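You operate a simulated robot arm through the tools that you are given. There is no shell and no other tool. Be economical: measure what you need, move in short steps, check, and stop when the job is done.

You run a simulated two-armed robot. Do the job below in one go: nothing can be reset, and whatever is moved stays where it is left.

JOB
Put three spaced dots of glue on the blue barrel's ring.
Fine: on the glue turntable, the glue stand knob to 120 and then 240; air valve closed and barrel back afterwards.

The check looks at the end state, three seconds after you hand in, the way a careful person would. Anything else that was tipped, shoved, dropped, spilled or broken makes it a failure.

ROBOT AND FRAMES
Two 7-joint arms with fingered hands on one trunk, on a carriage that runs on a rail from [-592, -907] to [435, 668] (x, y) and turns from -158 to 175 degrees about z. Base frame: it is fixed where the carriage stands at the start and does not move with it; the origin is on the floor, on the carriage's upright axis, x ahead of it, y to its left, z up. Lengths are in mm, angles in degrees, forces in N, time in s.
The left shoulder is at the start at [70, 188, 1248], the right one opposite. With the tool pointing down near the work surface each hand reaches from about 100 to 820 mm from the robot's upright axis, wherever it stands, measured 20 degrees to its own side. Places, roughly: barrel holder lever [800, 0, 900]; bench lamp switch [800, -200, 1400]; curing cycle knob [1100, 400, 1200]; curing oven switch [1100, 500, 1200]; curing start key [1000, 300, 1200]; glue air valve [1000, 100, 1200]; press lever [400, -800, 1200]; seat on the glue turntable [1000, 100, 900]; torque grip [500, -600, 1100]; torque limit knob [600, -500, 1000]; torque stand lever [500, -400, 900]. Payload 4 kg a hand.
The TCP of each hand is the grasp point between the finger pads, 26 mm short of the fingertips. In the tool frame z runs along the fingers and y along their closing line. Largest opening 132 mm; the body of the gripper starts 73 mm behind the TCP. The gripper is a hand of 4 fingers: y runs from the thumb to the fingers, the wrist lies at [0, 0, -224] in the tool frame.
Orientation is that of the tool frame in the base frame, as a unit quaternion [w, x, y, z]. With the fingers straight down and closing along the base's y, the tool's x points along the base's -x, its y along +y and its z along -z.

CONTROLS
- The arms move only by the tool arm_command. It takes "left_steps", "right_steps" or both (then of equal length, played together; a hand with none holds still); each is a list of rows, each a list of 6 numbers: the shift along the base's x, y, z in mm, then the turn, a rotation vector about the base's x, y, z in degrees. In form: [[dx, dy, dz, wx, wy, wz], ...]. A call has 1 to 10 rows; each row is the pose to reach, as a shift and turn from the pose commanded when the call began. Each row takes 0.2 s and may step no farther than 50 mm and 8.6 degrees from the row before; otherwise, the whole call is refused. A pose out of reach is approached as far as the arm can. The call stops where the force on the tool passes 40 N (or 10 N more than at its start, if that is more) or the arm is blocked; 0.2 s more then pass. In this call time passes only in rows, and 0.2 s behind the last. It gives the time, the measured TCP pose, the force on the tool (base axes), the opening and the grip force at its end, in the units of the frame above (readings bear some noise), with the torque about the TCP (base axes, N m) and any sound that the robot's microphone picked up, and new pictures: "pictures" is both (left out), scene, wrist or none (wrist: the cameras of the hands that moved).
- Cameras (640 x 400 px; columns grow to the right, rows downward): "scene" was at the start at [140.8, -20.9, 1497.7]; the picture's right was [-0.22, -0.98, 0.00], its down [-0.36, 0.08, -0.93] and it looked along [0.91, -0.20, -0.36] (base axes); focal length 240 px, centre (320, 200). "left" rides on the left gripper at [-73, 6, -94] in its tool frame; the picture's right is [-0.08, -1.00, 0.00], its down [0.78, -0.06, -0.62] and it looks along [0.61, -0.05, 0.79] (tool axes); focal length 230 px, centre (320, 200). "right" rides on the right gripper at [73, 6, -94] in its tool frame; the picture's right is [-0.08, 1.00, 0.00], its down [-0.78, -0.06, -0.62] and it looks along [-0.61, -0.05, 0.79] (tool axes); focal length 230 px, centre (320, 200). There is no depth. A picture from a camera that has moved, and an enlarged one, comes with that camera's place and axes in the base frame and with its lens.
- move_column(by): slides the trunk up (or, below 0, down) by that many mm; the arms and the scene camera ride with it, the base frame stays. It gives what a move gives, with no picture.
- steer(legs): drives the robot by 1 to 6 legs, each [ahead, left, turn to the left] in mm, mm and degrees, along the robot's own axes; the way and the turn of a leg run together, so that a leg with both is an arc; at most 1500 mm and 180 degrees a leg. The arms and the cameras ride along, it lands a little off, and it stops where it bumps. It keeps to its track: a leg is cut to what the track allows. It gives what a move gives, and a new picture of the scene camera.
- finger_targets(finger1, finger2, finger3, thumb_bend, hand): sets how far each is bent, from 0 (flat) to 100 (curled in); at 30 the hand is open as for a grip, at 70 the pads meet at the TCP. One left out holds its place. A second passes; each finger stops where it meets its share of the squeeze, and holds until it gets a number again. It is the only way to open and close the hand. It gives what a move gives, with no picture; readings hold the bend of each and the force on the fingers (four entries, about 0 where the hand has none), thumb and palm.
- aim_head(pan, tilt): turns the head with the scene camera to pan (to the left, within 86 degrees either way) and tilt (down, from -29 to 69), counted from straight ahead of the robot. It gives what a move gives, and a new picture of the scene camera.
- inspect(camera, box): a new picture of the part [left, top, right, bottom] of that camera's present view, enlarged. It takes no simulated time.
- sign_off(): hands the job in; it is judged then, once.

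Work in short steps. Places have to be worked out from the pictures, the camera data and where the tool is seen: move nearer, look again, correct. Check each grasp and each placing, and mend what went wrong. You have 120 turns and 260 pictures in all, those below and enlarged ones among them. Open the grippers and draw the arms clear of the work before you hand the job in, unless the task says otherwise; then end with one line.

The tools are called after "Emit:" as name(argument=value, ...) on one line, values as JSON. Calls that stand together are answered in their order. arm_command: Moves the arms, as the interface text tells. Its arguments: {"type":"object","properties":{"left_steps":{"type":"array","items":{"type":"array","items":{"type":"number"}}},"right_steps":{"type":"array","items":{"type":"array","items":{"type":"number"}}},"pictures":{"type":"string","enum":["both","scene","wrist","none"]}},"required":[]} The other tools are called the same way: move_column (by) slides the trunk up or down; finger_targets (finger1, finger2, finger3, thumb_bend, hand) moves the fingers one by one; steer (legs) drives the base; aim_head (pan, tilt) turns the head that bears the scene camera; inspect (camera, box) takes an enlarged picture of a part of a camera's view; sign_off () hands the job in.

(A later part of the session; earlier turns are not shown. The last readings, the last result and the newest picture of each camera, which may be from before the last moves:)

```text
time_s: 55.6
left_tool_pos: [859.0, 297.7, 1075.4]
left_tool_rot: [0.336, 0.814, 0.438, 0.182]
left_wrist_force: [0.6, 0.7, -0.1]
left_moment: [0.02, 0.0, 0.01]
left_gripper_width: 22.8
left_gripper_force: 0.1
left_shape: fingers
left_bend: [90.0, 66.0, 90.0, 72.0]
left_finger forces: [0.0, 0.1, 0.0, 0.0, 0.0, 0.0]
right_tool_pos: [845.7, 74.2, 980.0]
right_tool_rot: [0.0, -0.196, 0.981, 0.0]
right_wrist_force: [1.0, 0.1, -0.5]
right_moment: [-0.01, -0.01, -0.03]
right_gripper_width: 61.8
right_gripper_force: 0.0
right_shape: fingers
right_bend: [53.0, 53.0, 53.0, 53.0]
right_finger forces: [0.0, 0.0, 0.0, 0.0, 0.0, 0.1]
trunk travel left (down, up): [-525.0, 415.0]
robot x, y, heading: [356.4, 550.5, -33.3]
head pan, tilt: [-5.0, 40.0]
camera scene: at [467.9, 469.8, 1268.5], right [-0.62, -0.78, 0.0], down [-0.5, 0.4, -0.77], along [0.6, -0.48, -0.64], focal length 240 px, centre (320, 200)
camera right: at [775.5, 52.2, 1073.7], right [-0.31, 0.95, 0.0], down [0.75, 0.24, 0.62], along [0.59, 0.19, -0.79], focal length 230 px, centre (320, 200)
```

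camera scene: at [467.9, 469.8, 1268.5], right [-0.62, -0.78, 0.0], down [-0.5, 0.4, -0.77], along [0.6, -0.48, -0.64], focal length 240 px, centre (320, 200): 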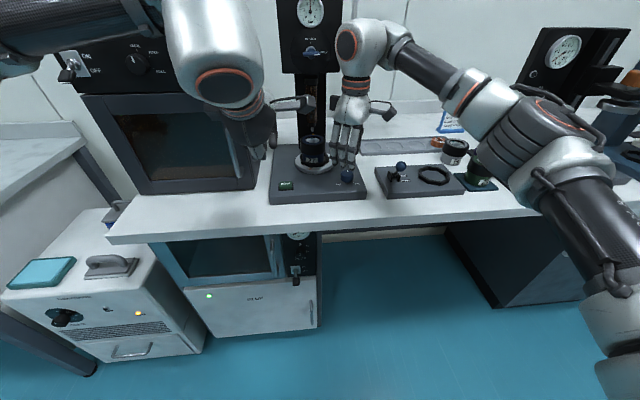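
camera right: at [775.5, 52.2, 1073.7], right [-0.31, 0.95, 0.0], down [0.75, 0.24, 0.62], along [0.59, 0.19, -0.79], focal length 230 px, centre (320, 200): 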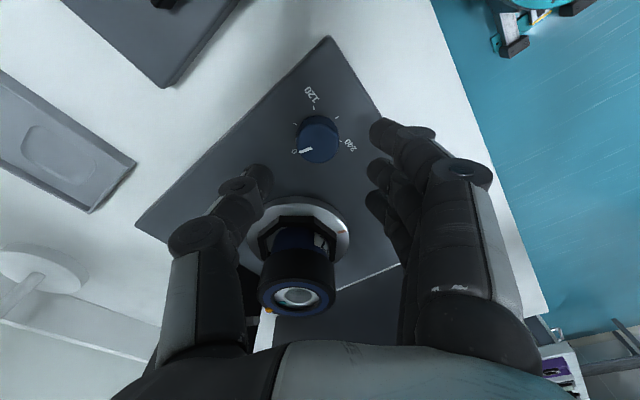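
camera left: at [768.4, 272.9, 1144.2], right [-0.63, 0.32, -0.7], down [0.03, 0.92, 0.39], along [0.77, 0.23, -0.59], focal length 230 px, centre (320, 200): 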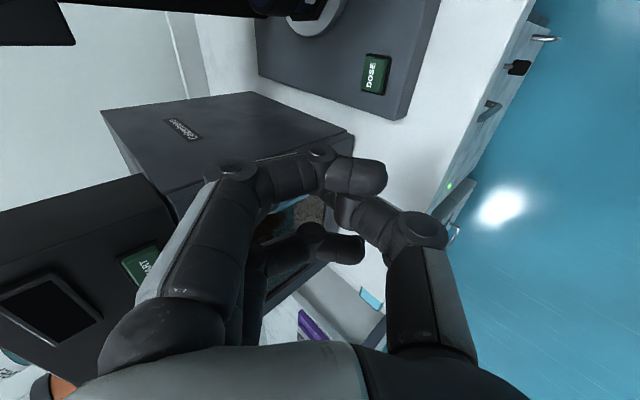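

Hand centred over the knob. Descend to TCP z≈905 and close gently.

Emit:
arm_command(right_steps=[[1, 0, -35, 0, 0, 0], [1, 0, -65, 0, 0, 0], [1, 0, -75, 0, 0, 0]], pictures="none")

Emit:
finger_targets(hand="right", finger1=68, finger2=68, finger3=68, thumb_bend=66)

Emit:
inspect(camera="right", box=[220, 60, 480, 220])

Emit:
inspect(camera="scene", box=[280, 110, 400, 210])

```text
time_s: 56.5
left_tool_pos: [857.0, 298.1, 1074.7]
left_tool_rot: [0.336, 0.814, 0.437, 0.182]
left_wrist_force: [0.5, 0.0, 0.8]
left_moment: [0.01, -0.01, 0.01]
left_gripper_width: 22.8
left_gripper_force: 0.0
left_shape: fingers
left_bend: [90.0, 66.0, 90.0, 72.0]
left_finger forces: [0.0, 0.1, 0.0, 0.1, 0.1, 0.1]
right_tool_pos: [846.3, 76.5, 914.2]
right_tool_rot: [0.008, -0.195, 0.981, 0.0]
right_wrist_force: [-2.7, 0.6, 30.8]
right_moment: [0.13, 0.57, 0.0]
right_gripper_width: 59.8
right_gripper_force: 15.5
right_shape: fingers
right_bend: [56.0, 54.0, 53.0, 54.0]
right_finger forces: [12.9, 6.2, 0.7, 0.0, 11.0, 0.1]
trunk travel left (down, up): [-525.0, 415.0]
robot x, y, heading: [360.0, 547.9, -33.4]
head pan, tilt: [-5.0, 40.0]
stopped in row 3 (right hand): the force on the tool passed its limit at 43 N (the readings are from after the stop); the commanded pose is now the measured one
```

```text
time_s: 57.5
left_tool_pos: [857.4, 301.7, 1076.2]
left_tool_rot: [0.337, 0.813, 0.438, 0.183]
left_wrist_force: [-0.7, 0.3, 0.2]
left_moment: [-0.02, 0.02, 0.01]
left_gripper_width: 23.1
left_gripper_force: 0.0
left_shape: fingers
left_bend: [90.0, 66.0, 90.0, 72.0]
left_finger forces: [0.0, 0.0, 0.0, 0.1, 0.0, 0.0]
right_tool_pos: [846.8, 77.4, 913.3]
right_tool_rot: [0.006, -0.195, 0.981, -0.001]
right_wrist_force: [5.5, -5.6, 33.2]
right_moment: [-1.08, -0.42, 0.08]
right_gripper_width: 30.5
right_gripper_force: 20.9
right_shape: fingers
right_bend: [68.0, 64.0, 68.0, 64.0]
right_finger forces: [0.0, 4.3, 0.0, 0.1, 37.7, 0.0]
trunk travel left (down, up): [-525.0, 415.0]
robot x, y, heading: [358.9, 549.4, -33.3]
head pan, tilt: [-5.0, 40.0]
```

```text
2.46 times, centred on (350, 140) of right
camera zoom: at [775.4, 54.9, 1005.6], right [-0.31, 0.95, 0.0], down [0.74, 0.24, 0.63], along [0.6, 0.19, -0.78], focal length 566 px, centre (246, 348)
```

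zoom: 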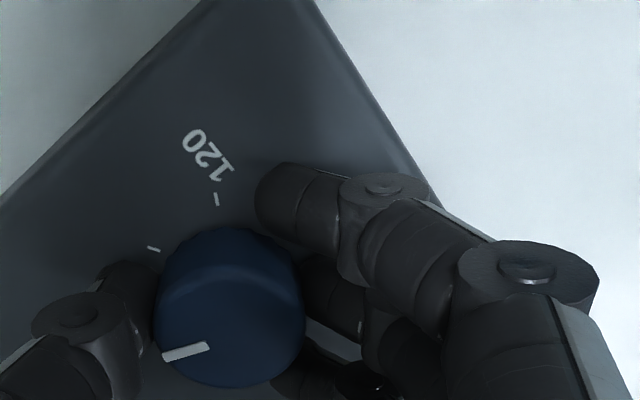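

```text
4.00 times, centred on (340, 160) of scene
camera zoom: at [465.4, 472.5, 1269.1], right [-0.62, -0.78, 0.0], down [-0.5, 0.4, -0.77], along [0.6, -0.48, -0.64], focal length 960 px, centre (240, 360)
```

zoom: 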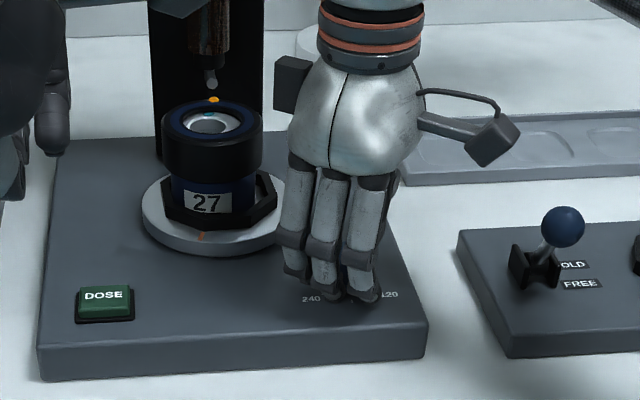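

Fingertips touched the plate (z≈887). Raise 6 mm and re-balance the grip more gently.

Emit:
arm_command(right_steps=[[0, 0, 3, 0, 0, 0], [0, 0, 6, 0, 0, 0]], pictures="none")

Emit:
finger_targets(hand="right", finger1=66, finger2=66, finger3=66, thumb_bend=62)

Emit:
inspect(camera="right", box=[220, 60, 480, 220])

```text
time_s: 58.1
left_tool_pos: [858.9, 298.6, 1073.9]
left_tool_rot: [0.336, 0.814, 0.438, 0.182]
left_wrist_force: [-0.4, -0.4, -0.3]
left_moment: [-0.01, -0.02, 0.02]
left_gripper_width: 22.8
left_gripper_force: 0.1
left_shape: fingers
left_bend: [90.0, 66.0, 90.0, 72.0]
left_finger forces: [0.1, 0.0, 0.0, 0.1, 0.1, 0.0]
right_tool_pos: [846.1, 76.4, 914.1]
right_tool_rot: [0.003, -0.196, 0.981, 0.0]
right_wrist_force: [3.0, -1.6, 4.0]
right_moment: [-0.13, -0.11, 0.07]
right_gripper_width: 29.6
right_gripper_force: 8.6
right_shape: fingers
right_bend: [68.0, 63.0, 68.0, 63.0]
right_finger forces: [0.0, 5.5, 0.1, 0.0, 11.0, 0.0]
trunk travel left (down, up): [-525.0, 415.0]
robot x, y, heading: [358.1, 550.0, -33.3]
head pan, tilt: [-5.0, 40.0]
```

```text
time_s: 59.1
left_tool_pos: [858.9, 297.9, 1074.2]
left_tool_rot: [0.336, 0.814, 0.438, 0.182]
left_wrist_force: [0.5, -0.2, 0.7]
left_moment: [0.01, 0.01, 0.04]
left_gripper_width: 22.6
left_gripper_force: 0.1
left_shape: fingers
left_bend: [90.0, 66.0, 90.0, 72.0]
left_finger forces: [0.0, 0.0, 0.0, 0.0, 0.0, 0.1]
right_tool_pos: [846.5, 75.7, 915.9]
right_tool_rot: [0.004, -0.196, 0.981, 0.0]
right_wrist_force: [-1.2, 0.3, -3.4]
right_moment: [0.01, 0.02, 0.02]
right_gripper_width: 31.7
right_gripper_force: 3.1
right_shape: fingers
right_bend: [66.0, 62.0, 66.0, 61.0]
right_finger forces: [0.0, 3.5, 0.0, 0.1, 2.6, 0.0]
trunk travel left (down, up): [-525.0, 415.0]
robot x, y, heading: [357.1, 551.7, -33.5]
head pan, tilt: [-5.0, 40.0]
```

```text
2.46 times, centred on (350, 140) of right
camera zoom: at [776.8, 53.0, 1008.4], right [-0.31, 0.95, 0.0], down [0.74, 0.24, 0.62], along [0.59, 0.19, -0.78], focal length 566 px, centre (246, 348)
```

zoom: 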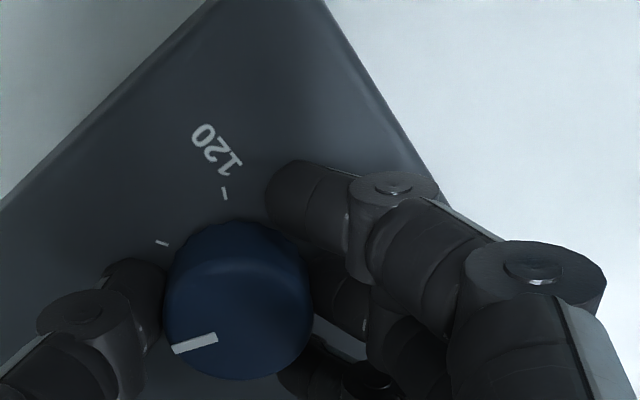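

Emit:
finger_targets(hand="right", finger2=69, thumb_bend=65)

Emit:
arm_command(right_steps=[[0, 0, 0, 0, 0, -8], [0, 0, 0, 0, 0, -16], [0, 0, 0, 0, 0, -24], [0, 0, 0, 0, 0, -32], [0, 0, 0, 0, 0, -40]], pictures="wrist")

```text
time_s: 60.1
left_tool_pos: [859.6, 298.5, 1074.1]
left_tool_rot: [0.336, 0.814, 0.437, 0.182]
left_wrist_force: [0.3, 0.2, 0.0]
left_moment: [0.01, 0.0, 0.02]
left_gripper_width: 22.8
left_gripper_force: 0.0
left_shape: fingers
left_bend: [90.0, 66.0, 90.0, 72.0]
left_finger forces: [0.0, 0.1, 0.1, 0.0, 0.1, 0.0]
right_tool_pos: [846.7, 75.1, 915.5]
right_tool_rot: [0.004, -0.195, 0.981, 0.0]
right_wrist_force: [-0.2, -1.7, -4.6]
right_moment: [-0.02, -0.01, 0.03]
right_gripper_width: 30.9
right_gripper_force: 4.9
right_shape: fingers
right_bend: [66.0, 62.0, 66.0, 62.0]
right_finger forces: [0.0, 5.0, 0.0, 0.1, 5.8, 0.0]
trunk travel left (down, up): [-525.0, 415.0]
robot x, y, heading: [361.4, 553.0, -33.6]
head pan, tilt: [-5.0, 40.0]
```

```text
time_s: 61.3
left_tool_pos: [859.8, 297.7, 1074.2]
left_tool_rot: [0.336, 0.814, 0.439, 0.182]
left_wrist_force: [0.7, 0.0, -0.3]
left_moment: [0.02, 0.01, 0.02]
left_gripper_width: 22.8
left_gripper_force: 0.0
left_shape: fingers
left_bend: [90.0, 66.0, 90.0, 72.0]
left_finger forces: [0.0, 0.0, 0.0, 0.0, 0.0, 0.0]
right_tool_pos: [848.0, 75.1, 914.8]
right_tool_rot: [0.004, 0.153, 0.988, -0.001]
right_wrist_force: [2.9, -0.3, -3.9]
right_moment: [0.02, -0.08, -0.02]
right_gripper_width: 30.7
right_gripper_force: 5.4
right_shape: fingers
right_bend: [66.0, 62.0, 66.0, 62.0]
right_finger forces: [0.0, 5.7, 0.1, 0.0, 5.1, 0.0]
trunk travel left (down, up): [-525.0, 415.0]
robot x, y, heading: [358.1, 554.7, -33.4]
head pan, tilt: [-5.0, 40.0]
camera right: at [779.4, 103.9, 1008.4], right [0.38, 0.93, 0.0], down [0.72, -0.29, 0.62], along [0.58, -0.24, -0.78], focal length 230 px, centre (320, 200)
```

right: 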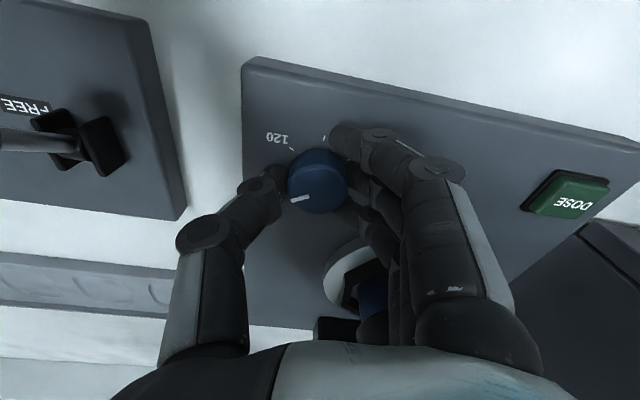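

The knob follows. Continue another 80°.

Emit:
arm_command(right_steps=[[0, 0, 0, 0, 0, -8], [0, 0, 0, 0, 0, -16], [0, 0, 0, 0, 0, -24], [0, 0, 0, 0, 0, -32], [0, 0, 0, 0, 0, -40], [0, 0, 0, 0, 0, -48], [0, 0, 0, 0, 0, -56], [0, 0, 0, 0, 0, -64], [0, 0, 0, 0, 0, -72], [0, 0, 0, 0, 0, -80]], pictures="wrist")

Emit:
inspect(camera="right", box=[220, 60, 480, 220])

Emit:
inspect(camera="scene", box=[280, 110, 400, 210])

```text
time_s: 63.5
left_tool_pos: [857.1, 299.5, 1076.7]
left_tool_rot: [0.337, 0.813, 0.438, 0.183]
left_wrist_force: [0.8, 0.3, -0.7]
left_moment: [0.01, 0.0, 0.03]
left_gripper_width: 22.8
left_gripper_force: 0.1
left_shape: fingers
left_bend: [90.0, 66.0, 90.0, 72.0]
left_finger forces: [0.0, 0.0, 0.1, 0.0, 0.0, 0.0]
right_tool_pos: [853.4, 38.0, 909.7]
right_tool_rot: [0.002, 0.711, 0.703, 0.002]
right_wrist_force: [-3.4, 4.5, 22.3]
right_moment: [0.19, 0.44, -0.07]
right_gripper_width: 23.1
right_gripper_force: 11.6
right_shape: fingers
right_bend: [66.0, 69.0, 66.0, 67.0]
right_finger forces: [2.1, 0.0, 0.5, 0.0, 20.7, 0.1]
right hand out of reach, approached as far as the arm can: row 8, 9, 10
trunk travel left (down, up): [-525.0, 415.0]
robot x, y, heading: [359.9, 553.7, -33.5]
head pan, tilt: [-5.0, 40.0]
stopped in row 10 (right hand): the force on the tool passed its limit at 49 N (the readings are from after the stop); the commanded pose is now the measured one
camera right: at [859.9, 111.2, 1005.0], right [1.0, -0.09, 0.01], down [-0.07, -0.78, 0.62], along [-0.05, -0.61, -0.79], focal length 230 px, centre (320, 200)
```

right: 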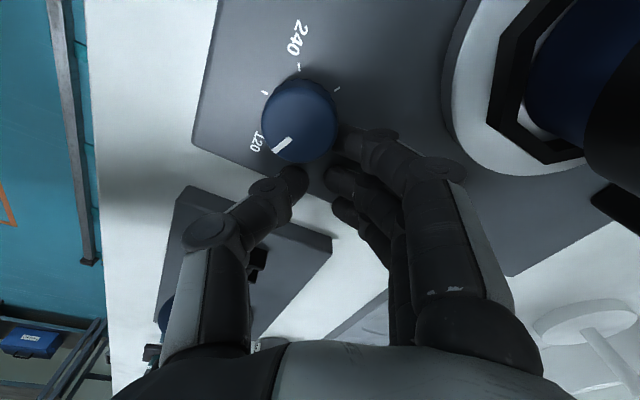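

```text
2.46 times, centred on (350, 140) of right
camera zoom: at [859.9, 111.2, 1005.0], right [1.0, -0.09, 0.01], down [-0.07, -0.78, 0.62], along [-0.05, -0.61, -0.79], focal length 566 px, centre (246, 348)
```

zoom: 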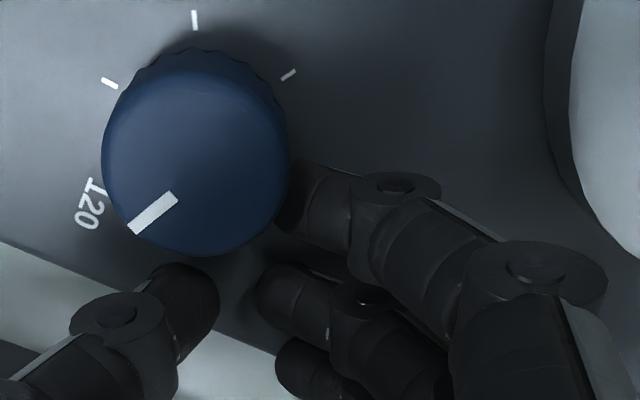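

```text
4.00 times, centred on (340, 160) of scene
camera zoom: at [465.8, 470.9, 1269.0], right [-0.62, -0.78, 0.0], down [-0.5, 0.4, -0.77], along [0.6, -0.48, -0.64], focal length 960 px, centre (240, 360)
```

zoom: 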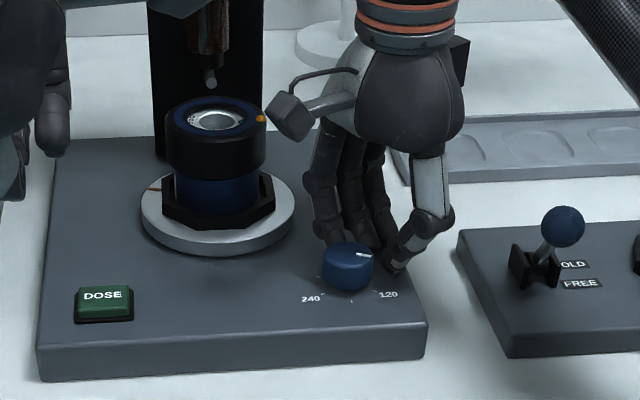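

Roll limit reached and the hand slipped off with the knob at ≈95°. Raise, open, re-yaw back and regrip.

Emit:
arm_command(right_steps=[[0, -4, 15, 0, 0, 0], [0, -4, 45, 0, 0, 0], [-2, 5, 75, 0, 0, 8], [-4, 15, 75, 0, 0, 16], [-6, 25, 75, 0, 0, 24], [-7, 37, 75, 0, 0, 32], [-7, 37, 75, 0, 0, 40], [-7, 37, 75, 0, 0, 48], [-7, 37, 75, 0, 0, 56], [-7, 37, 75, 0, 0, 64]], pictures="none")

Emit:
finger_targets(hand="right", finger1=53, finger2=53, finger3=53, thumb_bend=53)

Emit:
arm_command(right_steps=[[0, 0, 0, 0, 0, 8], [0, 0, 0, 0, 0, 16], [0, 0, 0, 0, 0, 24]], pictures="wrist")

```text
time_s: 65.7
left_tool_pos: [858.6, 299.4, 1075.0]
left_tool_rot: [0.336, 0.813, 0.439, 0.181]
left_wrist_force: [0.2, 1.0, 0.6]
left_moment: [0.01, -0.02, -0.01]
left_gripper_width: 22.7
left_gripper_force: 0.0
left_shape: fingers
left_bend: [90.0, 66.0, 90.0, 72.0]
left_finger forces: [0.0, 0.0, 0.0, 0.0, 0.0, 0.0]
right_tool_pos: [846.2, 74.0, 980.9]
right_tool_rot: [0.001, 0.231, 0.973, 0.001]
right_wrist_force: [0.0, 0.5, 0.5]
right_moment: [-0.02, 0.02, -0.04]
right_gripper_width: 23.8
right_gripper_force: 0.0
right_shape: fingers
right_bend: [66.0, 69.0, 66.0, 65.0]
right_finger forces: [0.0, 0.1, 0.0, 0.0, 0.1, 0.0]
trunk travel left (down, up): [-525.0, 415.0]
robot x, y, heading: [358.7, 553.2, -33.6]
head pan, tilt: [-5.0, 40.0]
```

```text
time_s: 66.7
left_tool_pos: [858.9, 299.6, 1075.6]
left_tool_rot: [0.336, 0.813, 0.439, 0.182]
left_wrist_force: [0.5, -0.3, -0.7]
left_moment: [-0.01, 0.02, 0.01]
left_gripper_width: 22.9
left_gripper_force: 0.0
left_shape: fingers
left_bend: [90.0, 66.0, 90.0, 72.0]
left_finger forces: [0.0, 0.1, 0.0, 0.0, 0.0, 0.0]
right_tool_pos: [846.9, 73.2, 981.3]
right_tool_rot: [0.0, 0.232, 0.973, 0.001]
right_wrist_force: [-0.4, 1.1, -0.3]
right_moment: [0.04, -0.01, -0.02]
right_gripper_width: 60.2
right_gripper_force: 0.1
right_shape: fingers
right_bend: [53.0, 53.0, 53.0, 53.0]
right_finger forces: [0.0, 0.0, 0.0, 0.0, 0.0, 0.0]
trunk travel left (down, up): [-525.0, 415.0]
robot x, y, heading: [361.4, 555.8, -33.5]
head pan, tilt: [-5.0, 40.0]
```

```text
time_s: 67.5
left_tool_pos: [858.4, 299.2, 1074.4]
left_tool_rot: [0.336, 0.813, 0.439, 0.182]
left_wrist_force: [1.3, -0.2, -0.2]
left_moment: [0.0, 0.01, 0.01]
left_gripper_width: 22.8
left_gripper_force: 0.0
left_shape: fingers
left_bend: [90.0, 66.0, 90.0, 72.0]
left_finger forces: [0.0, 0.0, 0.0, 0.0, 0.0, 0.1]
right_tool_pos: [846.6, 73.1, 982.3]
right_tool_rot: [-0.001, 0.024, 1.0, 0.001]
right_wrist_force: [-0.2, -0.5, 0.0]
right_moment: [0.0, -0.03, -0.03]
right_gripper_width: 60.1
right_gripper_force: 0.1
right_shape: fingers
right_bend: [53.0, 53.0, 53.0, 53.0]
right_finger forces: [0.0, 0.1, 0.0, 0.1, 0.1, 0.1]
trunk travel left (down, up): [-525.0, 415.0]
robot x, y, heading: [361.2, 551.8, -33.4]
head pan, tilt: [-5.0, 40.0]
camera right: at [775.3, 82.9, 1075.8], right [0.12, 0.99, 0.0], down [0.78, -0.1, 0.62], along [0.61, -0.08, -0.79], focal length 230 px, centre (320, 200)
```

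right: 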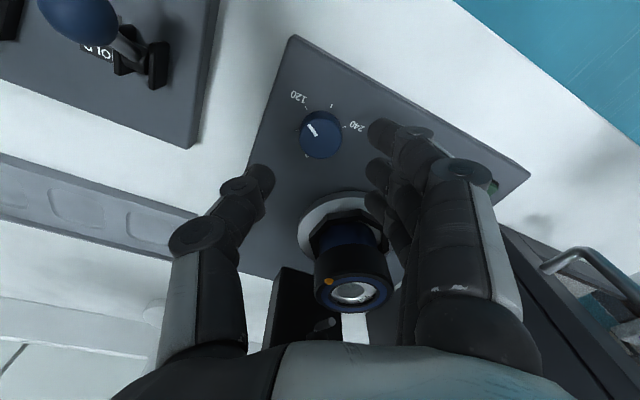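

Descend and regrip the knob.

Emit:
arm_command(right_steps=[[-1, 1, -35, 0, 0, 0], [-1, 1, -58, 0, 0, 0], [-1, 1, -65, 0, 0, 0]], pictures="none")

Emit:
finger_targets(hand="right", finger1=66, finger2=68, finger3=66, thumb_bend=64)

Emit:
inspect(camera="right", box=[220, 60, 480, 220])

```text
time_s: 68.3
left_tool_pos: [859.0, 299.1, 1075.3]
left_tool_rot: [0.335, 0.814, 0.438, 0.182]
left_wrist_force: [-0.4, 0.4, 0.9]
left_moment: [0.03, 0.01, 0.06]
left_gripper_width: 22.8
left_gripper_force: 0.0
left_shape: fingers
left_bend: [90.0, 66.0, 90.0, 72.0]
left_finger forces: [0.1, 0.0, 0.0, 0.1, 0.0, 0.0]
right_tool_pos: [846.7, 74.2, 916.2]
right_tool_rot: [0.001, 0.025, 1.0, 0.002]
right_wrist_force: [-0.1, 0.8, -0.7]
right_moment: [-0.01, 0.04, 0.04]
right_gripper_width: 60.1
right_gripper_force: 0.1
right_shape: fingers
right_bend: [53.0, 53.0, 53.0, 53.0]
right_finger forces: [0.0, 0.0, 0.0, 0.0, 0.0, 0.0]
trunk travel left (down, up): [-525.0, 415.0]
robot x, y, heading: [357.8, 550.1, -33.3]
head pan, tilt: [-5.0, 40.0]
```

```text
time_s: 69.3
left_tool_pos: [859.9, 298.6, 1074.3]
left_tool_rot: [0.336, 0.813, 0.439, 0.182]
left_wrist_force: [0.4, -0.2, -0.8]
left_moment: [-0.02, -0.01, 0.0]
left_gripper_width: 22.7
left_gripper_force: 0.2
left_shape: fingers
left_bend: [90.0, 66.0, 90.0, 72.0]
left_finger forces: [0.0, 0.1, 0.0, 0.1, 0.0, 0.0]
right_tool_pos: [846.3, 73.9, 916.5]
right_tool_rot: [0.0, 0.024, 1.0, 0.0]
right_wrist_force: [-0.9, 0.7, -2.8]
right_moment: [0.02, -0.01, -0.02]
right_gripper_width: 30.5
right_gripper_force: 4.9
right_shape: fingers
right_bend: [66.0, 61.0, 66.0, 62.0]
right_finger forces: [0.1, 5.1, 0.1, 0.1, 4.1, 0.0]
trunk travel left (down, up): [-525.0, 415.0]
robot x, y, heading: [360.7, 549.0, -33.5]
head pan, tilt: [-5.0, 40.0]
```

```text
2.46 times, centred on (350, 140) of right
camera zoom: at [774.5, 83.7, 1010.5], right [0.13, 0.99, 0.0], down [0.78, -0.1, 0.62], along [0.61, -0.08, -0.79], focal length 566 px, centre (246, 348)
```

zoom: 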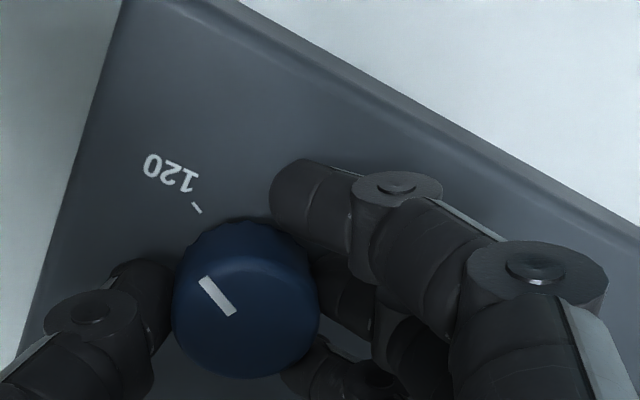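

Pointer is only ~6–7° short of the 120 tick. Turn 7° more and check.

Emit:
arm_command(right_steps=[[0, 0, 0, 0, 0, -4], [0, 0, 0, 0, 0, -7.5]], pictures="none")

Emit:
inspect(camera="right", box=[220, 60, 480, 220])

Emit:
inspect(camera="scene", box=[280, 110, 400, 210])

```text
time_s: 69.9
left_tool_pos: [859.8, 300.7, 1073.9]
left_tool_rot: [0.336, 0.814, 0.438, 0.182]
left_wrist_force: [0.1, -0.8, -0.4]
left_moment: [0.03, -0.02, 0.0]
left_gripper_width: 22.9
left_gripper_force: 0.0
left_shape: fingers
left_bend: [90.0, 66.0, 90.0, 72.0]
left_finger forces: [0.0, 0.0, 0.1, 0.1, 0.0, 0.0]
right_tool_pos: [846.2, 73.8, 916.6]
right_tool_rot: [0.0, 0.09, 0.996, 0.001]
right_wrist_force: [0.1, 1.3, -3.9]
right_moment: [0.06, 0.02, 0.01]
right_gripper_width: 30.4
right_gripper_force: 4.6
right_shape: fingers
right_bend: [66.0, 61.0, 66.0, 62.0]
right_finger forces: [0.0, 5.1, 0.0, 0.0, 3.7, 0.0]
trunk travel left (down, up): [-525.0, 415.0]
robot x, y, heading: [359.7, 550.4, -33.6]
head pan, tilt: [-5.0, 40.0]
```

```text
2.46 times, centred on (350, 140) of right
camera zoom: at [776.4, 93.2, 1010.6], right [0.25, 0.97, 0.0], down [0.76, -0.2, 0.62], along [0.6, -0.16, -0.79], focal length 566 px, centre (246, 348)
```

zoom: 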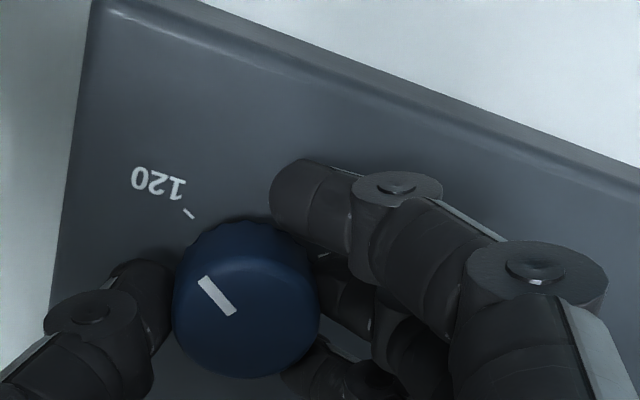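

```text
4.00 times, centred on (340, 160) of scene
camera zoom: at [468.2, 470.3, 1268.5], right [-0.62, -0.78, 0.0], down [-0.5, 0.4, -0.77], along [0.6, -0.48, -0.64], focal length 960 px, centre (240, 360)
```

zoom: 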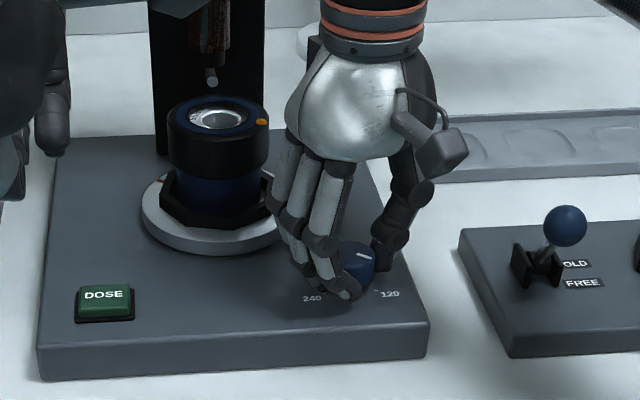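

Pointer looks parallel to the 120 tick. Release, rise and check knob and turntable unobstructed.

Emit:
finger_targets(hand="right", finger1=53, finger2=53, finger3=53, thumb_bend=53)

Emit:
arm_command(right_steps=[[0, 0, 35, 0, 0, 0], [0, 0, 70, 0, 0, 0], [-20, -25, 90, 0, 0, 0], [-45, -60, 100, 0, 0, 0]], pictures="wrist")

Emit:
inspect(camera="right", box=[300, 40, 460, 180])

Emit:
inspect(camera="scene", box=[280, 115, 380, 210])

```text
time_s: 70.9
left_tool_pos: [859.1, 300.2, 1074.0]
left_tool_rot: [0.336, 0.813, 0.438, 0.182]
left_wrist_force: [-0.6, -0.7, -0.5]
left_moment: [0.0, 0.02, -0.01]
left_gripper_width: 23.0
left_gripper_force: 0.1
left_shape: fingers
left_bend: [90.0, 66.0, 90.0, 72.0]
left_finger forces: [0.0, 0.1, 0.0, 0.0, 0.0, 0.1]
right_tool_pos: [847.1, 73.6, 916.8]
right_tool_rot: [0.0, 0.09, 0.996, 0.001]
right_wrist_force: [-0.7, -0.2, -0.3]
right_moment: [-0.05, 0.01, -0.01]
right_gripper_width: 60.4
right_gripper_force: 0.0
right_shape: fingers
right_bend: [53.0, 53.0, 53.0, 53.0]
right_finger forces: [0.0, 0.0, 0.0, 0.0, 0.0, 0.0]
trunk travel left (down, up): [-525.0, 415.0]
robot x, y, heading: [361.3, 554.1, -33.3]
head pan, tilt: [-5.0, 40.0]
```

```text
time_s: 71.9
left_tool_pos: [858.6, 298.6, 1074.3]
left_tool_rot: [0.336, 0.813, 0.439, 0.182]
left_wrist_force: [0.2, -0.2, -0.6]
left_moment: [0.01, 0.03, 0.01]
left_gripper_width: 23.0
left_gripper_force: 0.0
left_shape: fingers
left_bend: [90.0, 66.0, 90.0, 72.0]
left_finger forces: [0.1, 0.0, 0.0, 0.0, 0.1, 0.1]
right_tool_pos: [801.1, 13.8, 1017.5]
right_tool_rot: [0.001, 0.089, 0.996, 0.0]
right_wrist_force: [0.1, -0.1, -0.6]
right_moment: [-0.01, -0.03, 0.02]
right_gripper_width: 60.3
right_gripper_force: 0.0
right_shape: fingers
right_bend: [53.0, 53.0, 53.0, 53.0]
right_finger forces: [0.1, 0.0, 0.1, 0.0, 0.0, 0.0]
trunk travel left (down, up): [-525.0, 415.0]
robot x, y, heading: [359.1, 549.3, -33.2]
head pan, tilt: [-5.0, 40.0]
camera right: at [730.9, 33.0, 1111.2], right [0.25, 0.97, 0.0], down [0.76, -0.2, 0.62], along [0.6, -0.15, -0.79], focal length 230 px, centre (320, 200)
```

right: 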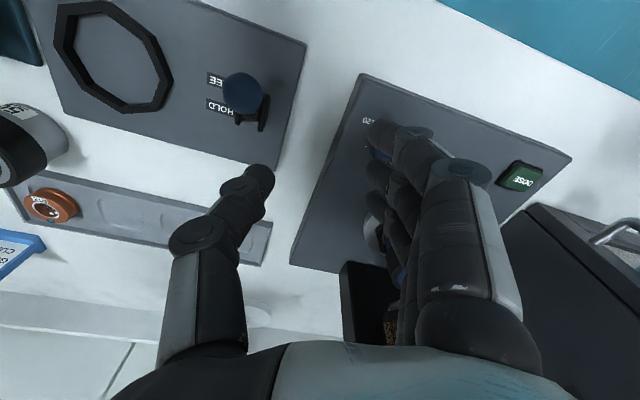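

```text
2.86 times, centred on (380, 110) of right
camera zoom: at [730.9, 33.0, 1111.2], right [0.25, 0.97, 0.0], down [0.76, -0.2, 0.62], along [0.6, -0.15, -0.79], focal length 657 px, centre (149, 457)
```

zoom: 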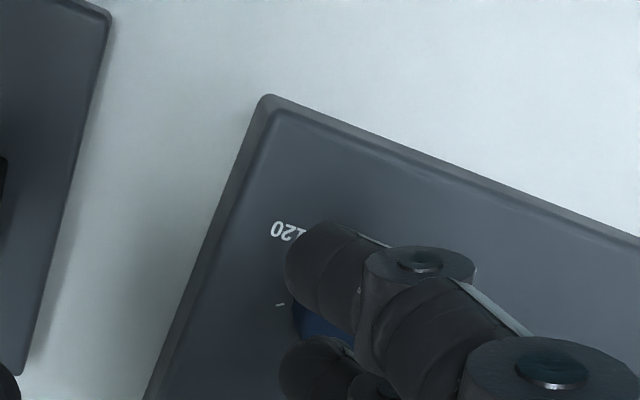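

```text
4.21 times, centred on (330, 162) of scene
camera zoom: at [466.9, 469.4, 1268.5], right [-0.62, -0.78, 0.0], down [-0.5, 0.4, -0.77], along [0.6, -0.48, -0.64], focal length 1010 px, centre (278, 358)
```

zoom: 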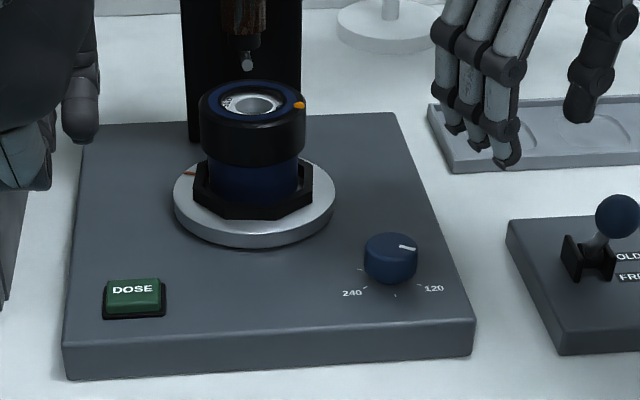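

Emit:
inspect(camera="scene", box=[355, 160, 391, 192])

Emit:
inspect(camera="scene", box=[315, 130, 365, 180])

```text
12.50 times, centred on (373, 176) of scene
camera zoom: at [466.9, 469.4, 1268.5], right [-0.62, -0.78, 0.0], down [-0.5, 0.4, -0.77], along [0.6, -0.48, -0.64], focal length 2999 px, centre (-342, 500)
```

zoom: 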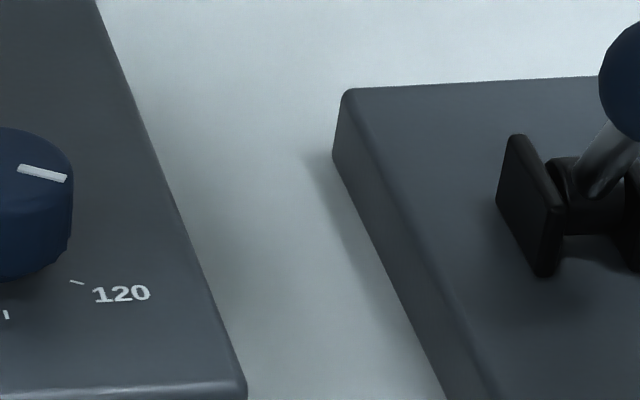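

```text
8.00 times, centred on (340, 155) of scene
camera zoom: at [466.9, 469.4, 1268.5], right [-0.62, -0.78, 0.0], down [-0.5, 0.4, -0.77], along [0.6, -0.48, -0.64], focal length 1920 px, centre (160, 560)
```

zoom: 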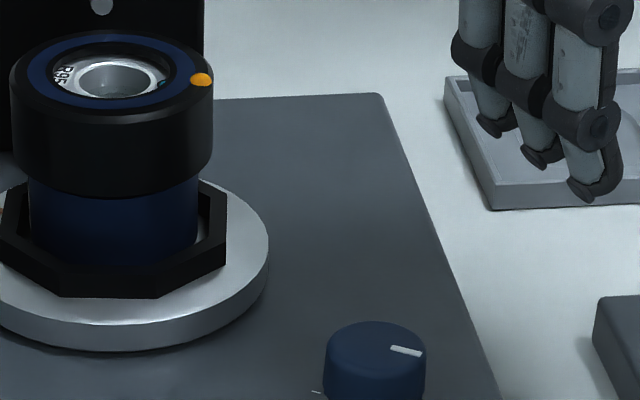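

Knob pointer works out at ≈119°. Press DOSE again with the same left-hand pose as before.

Emit:
arm_command(left_steps=[[17, -24, -20, 0, 0, 0], [34, -47, -45, 0, 0, 0], [50.4, -70, -68, 0, 0, 0], [50.4, -70, -110, 0, 0, 0], [50.4, -70, -145, 0, 0, 0], [50.4, -70, -160, 0, 0, 0], [50.4, -70, -165, 0, 0, 0], [50.4, -70, -168, 0, 0, 0], [50.4, -70, -171, 0, 0, 0]], pictures="none")

```text
time_s: 73.9
left_tool_pos: [907.6, 229.1, 904.1]
left_tool_rot: [0.338, 0.813, 0.438, 0.182]
left_wrist_force: [-2.6, 0.9, 7.2]
left_moment: [0.0, -0.02, -0.01]
left_gripper_width: 22.9
left_gripper_force: 3.6
left_shape: fingers
left_bend: [90.0, 66.0, 90.0, 75.0]
left_finger forces: [0.0, 0.0, 0.0, 0.0, 7.6, 0.0]
right_tool_pos: [801.8, 15.5, 1017.5]
right_tool_rot: [0.001, 0.09, 0.996, 0.0]
right_wrist_force: [-0.1, 0.4, 0.1]
right_moment: [0.01, 0.02, 0.01]
right_gripper_width: 60.2
right_gripper_force: 0.0
right_shape: fingers
right_bend: [53.0, 53.0, 53.0, 53.0]
right_finger forces: [0.1, 0.0, 0.0, 0.0, 0.0, 0.0]
trunk travel left (down, up): [-525.0, 415.0]
robot x, y, heading: [360.0, 549.2, -33.5]
head pan, tilt: [-5.0, 40.0]
heard: click
```

Click heard. Retract the left hand and check the second dot.

Emit:
arm_command(left_steps=[[0, 0, 20, 0, 0, 0], [0, 0, 60, 0, 0, 0], [0, 0, 100, 0, 0, 0], [-17, 24, 125, 0, 0, 0], [-34, 47, 150, 0, 0, 0], [-50, 70, 171, 0, 0, 0]], pictures="none")

Emit:
inspect(camera="scene", box=[290, 125, 350, 180])

```text
time_s: 75.3
left_tool_pos: [858.8, 301.5, 1074.2]
left_tool_rot: [0.335, 0.814, 0.438, 0.182]
left_wrist_force: [-0.1, -0.6, 0.2]
left_moment: [-0.03, 0.04, -0.03]
left_gripper_width: 22.7
left_gripper_force: 0.0
left_shape: fingers
left_bend: [90.0, 66.0, 90.0, 72.0]
left_finger forces: [0.0, 0.0, 0.1, 0.0, 0.0, 0.1]
right_tool_pos: [802.4, 14.6, 1018.6]
right_tool_rot: [0.001, 0.09, 0.996, -0.001]
right_wrist_force: [-0.7, -0.4, -0.4]
right_moment: [-0.01, -0.04, -0.02]
right_gripper_width: 60.4
right_gripper_force: 0.0
right_shape: fingers
right_bend: [53.0, 53.0, 53.0, 53.0]
right_finger forces: [0.0, 0.0, 0.0, 0.0, 0.0, 0.0]
trunk travel left (down, up): [-525.0, 415.0]
robot x, y, heading: [357.9, 550.4, -33.5]
head pan, tilt: [-5.0, 40.0]
```

```text
7.27 times, centred on (320, 152) of scene
camera zoom: at [467.4, 471.3, 1268.6], right [-0.62, -0.78, 0.0], down [-0.5, 0.4, -0.77], along [0.6, -0.48, -0.64], focal length 1745 px, centre (320, 546)
```

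zoom: 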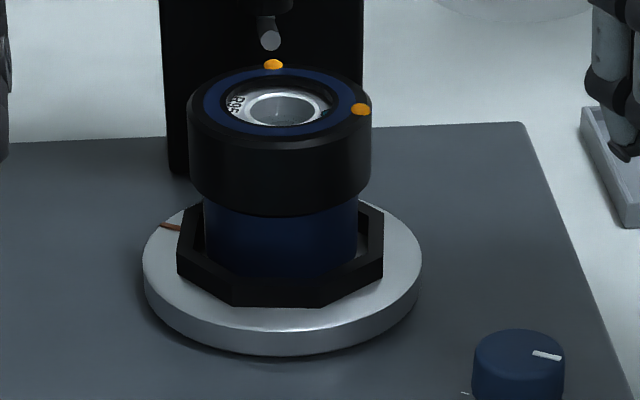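

Two dots, roughly 105–115° apart. Next knob to 240: re-yaw strongly counter-clockwise (+60°) above the knob for a single 120° turn.

Emit:
arm_command(right_steps=[[0, 0, 0, 0, 0, 8], [5, 8, 0, 0, 0, 16], [15, 20, 0, 0, 0, 24], [25, 34, -5, 0, 0, 32], [35, 48, -15, 0, 0, 40], [44, 60, -25, 0, 0, 48], [44, 60, -35, 0, 0, 56], [44, 60, -38, 0, 0, 60]], pictures="wrist")

```text
time_s: 77.1
left_tool_pos: [859.7, 299.8, 1074.5]
left_tool_rot: [0.336, 0.813, 0.439, 0.182]
left_wrist_force: [0.5, 1.0, 0.3]
left_moment: [0.01, 0.0, 0.02]
left_gripper_width: 22.9
left_gripper_force: 0.0
left_shape: fingers
left_bend: [90.0, 66.0, 90.0, 72.0]
left_finger forces: [0.1, 0.0, 0.1, 0.0, 0.0, 0.0]
right_tool_pos: [846.7, 74.5, 978.5]
right_tool_rot: [0.0, -0.421, 0.907, 0.001]
right_wrist_force: [-0.2, 0.3, -0.6]
right_moment: [0.01, -0.02, 0.01]
right_gripper_width: 60.1
right_gripper_force: 0.1
right_shape: fingers
right_bend: [53.0, 53.0, 53.0, 53.0]
right_finger forces: [0.0, 0.1, 0.0, 0.0, 0.1, 0.0]
trunk travel left (down, up): [-525.0, 415.0]
robot x, y, heading: [359.5, 550.3, -33.4]
head pan, tilt: [-5.0, 40.0]
camera right: at [794.6, 23.1, 1072.5], right [-0.71, 0.7, 0.0], down [0.55, 0.56, 0.62], along [0.43, 0.44, -0.79], focal length 230 px, centre (320, 200)
```

right: 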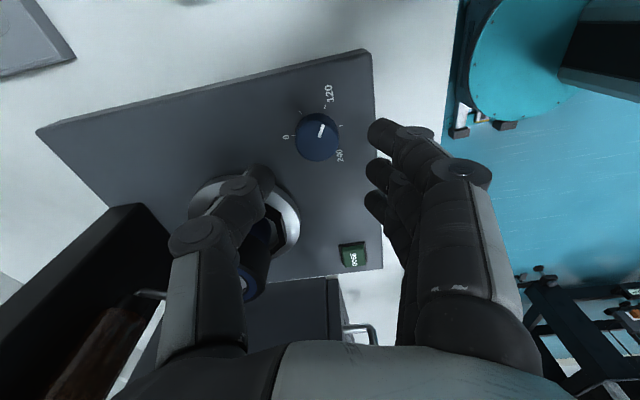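

Centred. Descend, grip.

Emit:
arm_command(right_steps=[[0, 0, -35, 0, 0, 0], [0, 0, -56, 0, 0, 0], [0, 0, -62, 0, 0, 0]], pictures="none")

Emit:
finger_targets(hand="right", finger1=66, finger2=69, finger3=66, thumb_bend=65)

Emit:
inspect(camera="right", box=[180, 60, 480, 240])

```text
time_s: 77.9
left_tool_pos: [858.7, 299.2, 1073.7]
left_tool_rot: [0.336, 0.814, 0.439, 0.182]
left_wrist_force: [-0.4, 0.1, 0.1]
left_moment: [0.0, 0.0, 0.02]
left_gripper_width: 22.8
left_gripper_force: 0.1
left_shape: fingers
left_bend: [90.0, 66.0, 90.0, 72.0]
left_finger forces: [0.0, 0.0, 0.0, 0.1, 0.0, 0.0]
right_tool_pos: [846.8, 73.7, 915.7]
right_tool_rot: [0.0, -0.421, 0.907, 0.002]
right_wrist_force: [-0.6, -0.2, 0.5]
right_moment: [0.02, 0.01, 0.03]
right_gripper_width: 60.0
right_gripper_force: 0.1
right_shape: fingers
right_bend: [53.0, 53.0, 53.0, 53.0]
right_finger forces: [0.1, 0.0, 0.0, 0.0, 0.0, 0.0]
trunk travel left (down, up): [-525.0, 415.0]
robot x, y, heading: [356.6, 547.6, -33.7]
head pan, tilt: [-5.0, 40.0]
```

```text
time_s: 78.9
left_tool_pos: [858.7, 299.3, 1072.5]
left_tool_rot: [0.336, 0.813, 0.438, 0.182]
left_wrist_force: [-0.2, -0.3, 0.4]
left_moment: [0.01, -0.01, 0.0]
left_gripper_width: 22.8
left_gripper_force: 0.0
left_shape: fingers
left_bend: [90.0, 66.0, 90.0, 72.0]
left_finger forces: [0.0, 0.1, 0.1, 0.0, 0.1, 0.0]
right_tool_pos: [845.2, 73.0, 916.2]
right_tool_rot: [0.0, -0.42, 0.908, 0.001]
right_wrist_force: [1.0, -1.3, -1.2]
right_moment: [-0.03, -0.03, -0.02]
right_gripper_width: 31.5
right_gripper_force: 6.2
right_shape: fingers
right_bend: [66.0, 62.0, 66.0, 62.0]
right_finger forces: [0.0, 5.2, 0.1, 0.1, 6.9, 0.1]
trunk travel left (down, up): [-525.0, 415.0]
robot x, y, heading: [362.8, 549.7, -33.6]
head pan, tilt: [-5.0, 40.0]
```

```text
2.13 times, centred on (330, 150) of right
camera zoom: at [795.3, 22.6, 1010.2], right [-0.71, 0.7, 0.0], down [0.55, 0.56, 0.62], along [0.43, 0.44, -0.79], focal length 491 px, centre (299, 307)
```

zoom: 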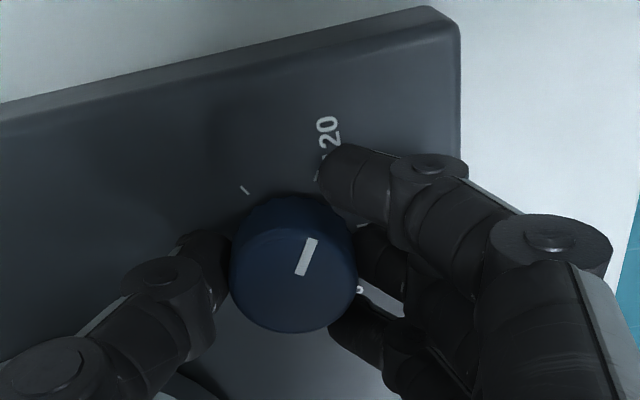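

Rotate −80° first.

Emit:
arm_command(right_steps=[[0, 0, 0, 0, 0, -8], [0, 0, 0, 0, 0, -16], [0, 0, 0, 0, 0, -24], [0, 0, 0, 0, 0, -32], [0, 0, 0, 0, 0, -40], [0, 0, 0, 0, 0, -48], [0, 0, 0, 0, 0, -56], [0, 0, 0, 0, 0, -64], [0, 0, 0, 0, 0, -72], [0, 0, 0, 0, 0, -80]], pictures="wrist")

```text
time_s: 81.1
left_tool_pos: [859.0, 300.5, 1073.6]
left_tool_rot: [0.337, 0.813, 0.439, 0.182]
left_wrist_force: [-0.3, -0.3, -0.3]
left_moment: [0.0, 0.0, -0.02]
left_gripper_width: 22.7
left_gripper_force: 0.1
left_shape: fingers
left_bend: [90.0, 66.0, 90.0, 72.0]
left_finger forces: [0.1, 0.0, 0.1, 0.0, 0.1, 0.0]
right_tool_pos: [845.1, 74.7, 917.3]
right_tool_rot: [0.0, 0.262, 0.965, 0.0]
right_wrist_force: [1.9, 3.0, -2.2]
right_moment: [0.07, -0.06, 0.05]
right_gripper_width: 29.8
right_gripper_force: 5.5
right_shape: fingers
right_bend: [66.0, 61.0, 66.0, 63.0]
right_finger forces: [0.1, 7.2, 0.1, 0.0, 3.8, 0.0]
trunk travel left (down, up): [-525.0, 415.0]
robot x, y, heading: [357.4, 552.0, -33.5]
head pan, tilt: [-5.0, 40.0]
camera right: at [786.2, 116.8, 1010.5], right [0.57, 0.82, 0.0], down [0.65, -0.45, 0.62], along [0.51, -0.35, -0.79], focal length 230 px, centre (320, 200)
```

right: 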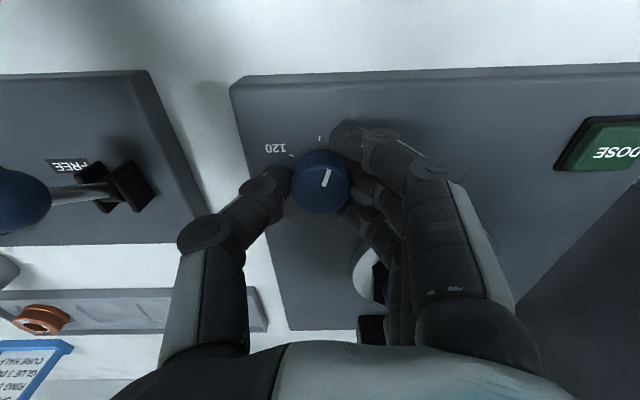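

Emit:
arm_command(right_steps=[[0, 0, 0, 0, 0, -8], [0, 0, 0, 0, 0, -16], [0, 0, 0, 0, 0, -24], [0, 0, 0, 0, 0, -32], [0, 0, 0, 0, 0, -40], [0, 0, 0, 0, 0, -43]], pictures="none")

Emit:
inspect(camera="right", box=[220, 60, 480, 220])

Emit:
inspect(camera="scene", box=[290, 125, 390, 200])

```text
time_s: 82.5
left_tool_pos: [859.0, 299.6, 1073.7]
left_tool_rot: [0.336, 0.813, 0.439, 0.183]
left_wrist_force: [0.0, 1.4, -0.4]
left_moment: [-0.03, -0.02, 0.0]
left_gripper_width: 23.1
left_gripper_force: 0.1
left_shape: fingers
left_bend: [90.0, 66.0, 90.0, 72.0]
left_finger forces: [0.0, 0.1, 0.0, 0.0, 0.0, 0.0]
right_tool_pos: [848.0, 75.3, 917.4]
right_tool_rot: [0.001, 0.598, 0.801, 0.001]
right_wrist_force: [3.5, 3.2, -0.9]
right_moment: [0.06, -0.13, 0.05]
right_gripper_width: 29.5
right_gripper_force: 5.9
right_shape: fingers
right_bend: [66.0, 61.0, 66.0, 63.0]
right_finger forces: [0.1, 8.0, 0.1, 0.1, 3.7, 0.0]
trunk travel left (down, up): [-525.0, 415.0]
robot x, y, heading: [362.6, 548.8, -33.6]
head pan, tilt: [-5.0, 40.0]
```

```text
2.46 times, centred on (350, 140) of right
camera zoom: at [831.3, 147.0, 1010.3], right [0.98, 0.21, 0.0], down [0.17, -0.77, 0.62], along [0.13, -0.6, -0.79], focal length 566 px, centre (246, 348)
```

zoom: 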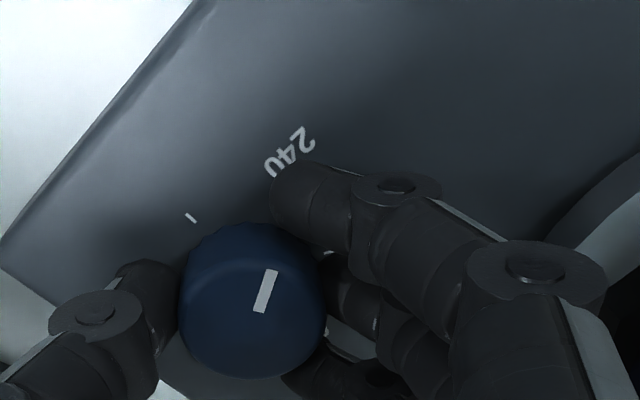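

```text
5.33 times, centred on (340, 162) of scene
camera zoom: at [468.5, 470.8, 1268.5], right [-0.62, -0.78, 0.0], down [-0.5, 0.4, -0.77], along [0.6, -0.48, -0.64], focal length 1280 px, centre (213, 400)
```

zoom: 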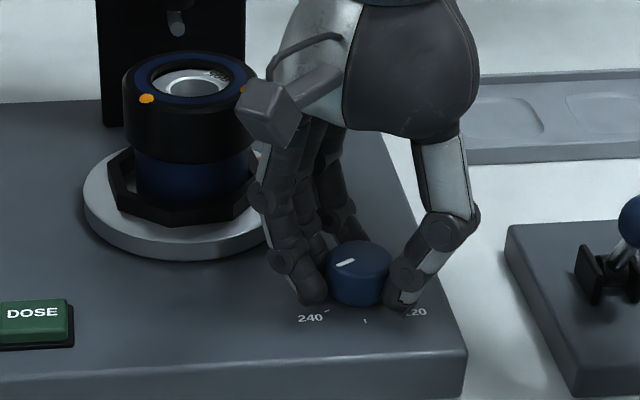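

Pointer is at ≈240 by both views. Release and raise the right hand.

Emit:
finger_targets(hand="right", finger1=53, finger2=53, finger3=53, thumb_bend=53)

Emit:
arm_command(right_steps=[[0, 0, 35, 0, 0, 4], [0, 0, 70, 0, 0, 12], [-20, -25, 90, 0, 0, 20], [-45, -60, 100, 0, 0, 28], [-75, -100, 120, 0, 0, 36]], pictures="none")

Emit:
arm_command(left_steps=[[17, -24, -20, 0, 0, 0], [34, -47, -45, 0, 0, 0], [50.4, -70, -68, 0, 0, 0], [50.4, -70, -110, 0, 0, 0], [50.4, -70, -145, 0, 0, 0], [50.4, -70, -160, 0, 0, 0], [50.4, -70, -165, 0, 0, 0], [50.4, -70, -168, 0, 0, 0], [50.4, -70, -171, 0, 0, 0]], pictures="none")

```text
time_s: 83.5
left_tool_pos: [858.8, 298.0, 1074.1]
left_tool_rot: [0.336, 0.814, 0.438, 0.182]
left_wrist_force: [-0.4, 0.5, -1.0]
left_moment: [-0.01, -0.01, 0.01]
left_gripper_width: 22.9
left_gripper_force: 0.0
left_shape: fingers
left_bend: [90.0, 66.0, 90.0, 72.0]
left_finger forces: [0.0, 0.1, 0.0, 0.1, 0.1, 0.0]
right_tool_pos: [845.8, 73.6, 916.4]
right_tool_rot: [0.0, 0.597, 0.802, 0.001]
right_wrist_force: [-0.6, -0.1, 0.0]
right_moment: [-0.03, -0.01, -0.03]
right_gripper_width: 60.2
right_gripper_force: 0.0
right_shape: fingers
right_bend: [53.0, 53.0, 53.0, 53.0]
right_finger forces: [0.1, 0.0, 0.0, 0.1, 0.1, 0.0]
trunk travel left (down, up): [-525.0, 415.0]
robot x, y, heading: [357.6, 550.0, -33.0]
head pan, tilt: [-5.0, 40.0]
```

```text
refused: row 5 steps farther than a row can; nothing moved
```

```text
time_s: 85.5
left_tool_pos: [910.0, 230.4, 905.3]
left_tool_rot: [0.336, 0.813, 0.439, 0.183]
left_wrist_force: [-2.4, 1.6, 7.3]
left_moment: [-0.01, 0.0, -0.02]
left_gripper_width: 23.0
left_gripper_force: 4.0
left_shape: fingers
left_bend: [90.0, 66.0, 90.0, 75.0]
left_finger forces: [0.0, 0.0, 0.0, 0.0, 7.8, 0.0]
right_tool_pos: [845.8, 75.6, 917.5]
right_tool_rot: [0.001, 0.596, 0.803, 0.001]
right_wrist_force: [0.2, -0.9, 0.7]
right_moment: [-0.03, -0.02, 0.0]
right_gripper_width: 60.2
right_gripper_force: 0.2
right_shape: fingers
right_bend: [53.0, 53.0, 53.0, 53.0]
right_finger forces: [0.0, 0.1, 0.0, 0.2, 0.0, 0.1]
trunk travel left (down, up): [-525.0, 415.0]
robot x, y, heading: [360.8, 553.7, -33.2]
head pan, tilt: [-5.0, 40.0]
heard: click
```

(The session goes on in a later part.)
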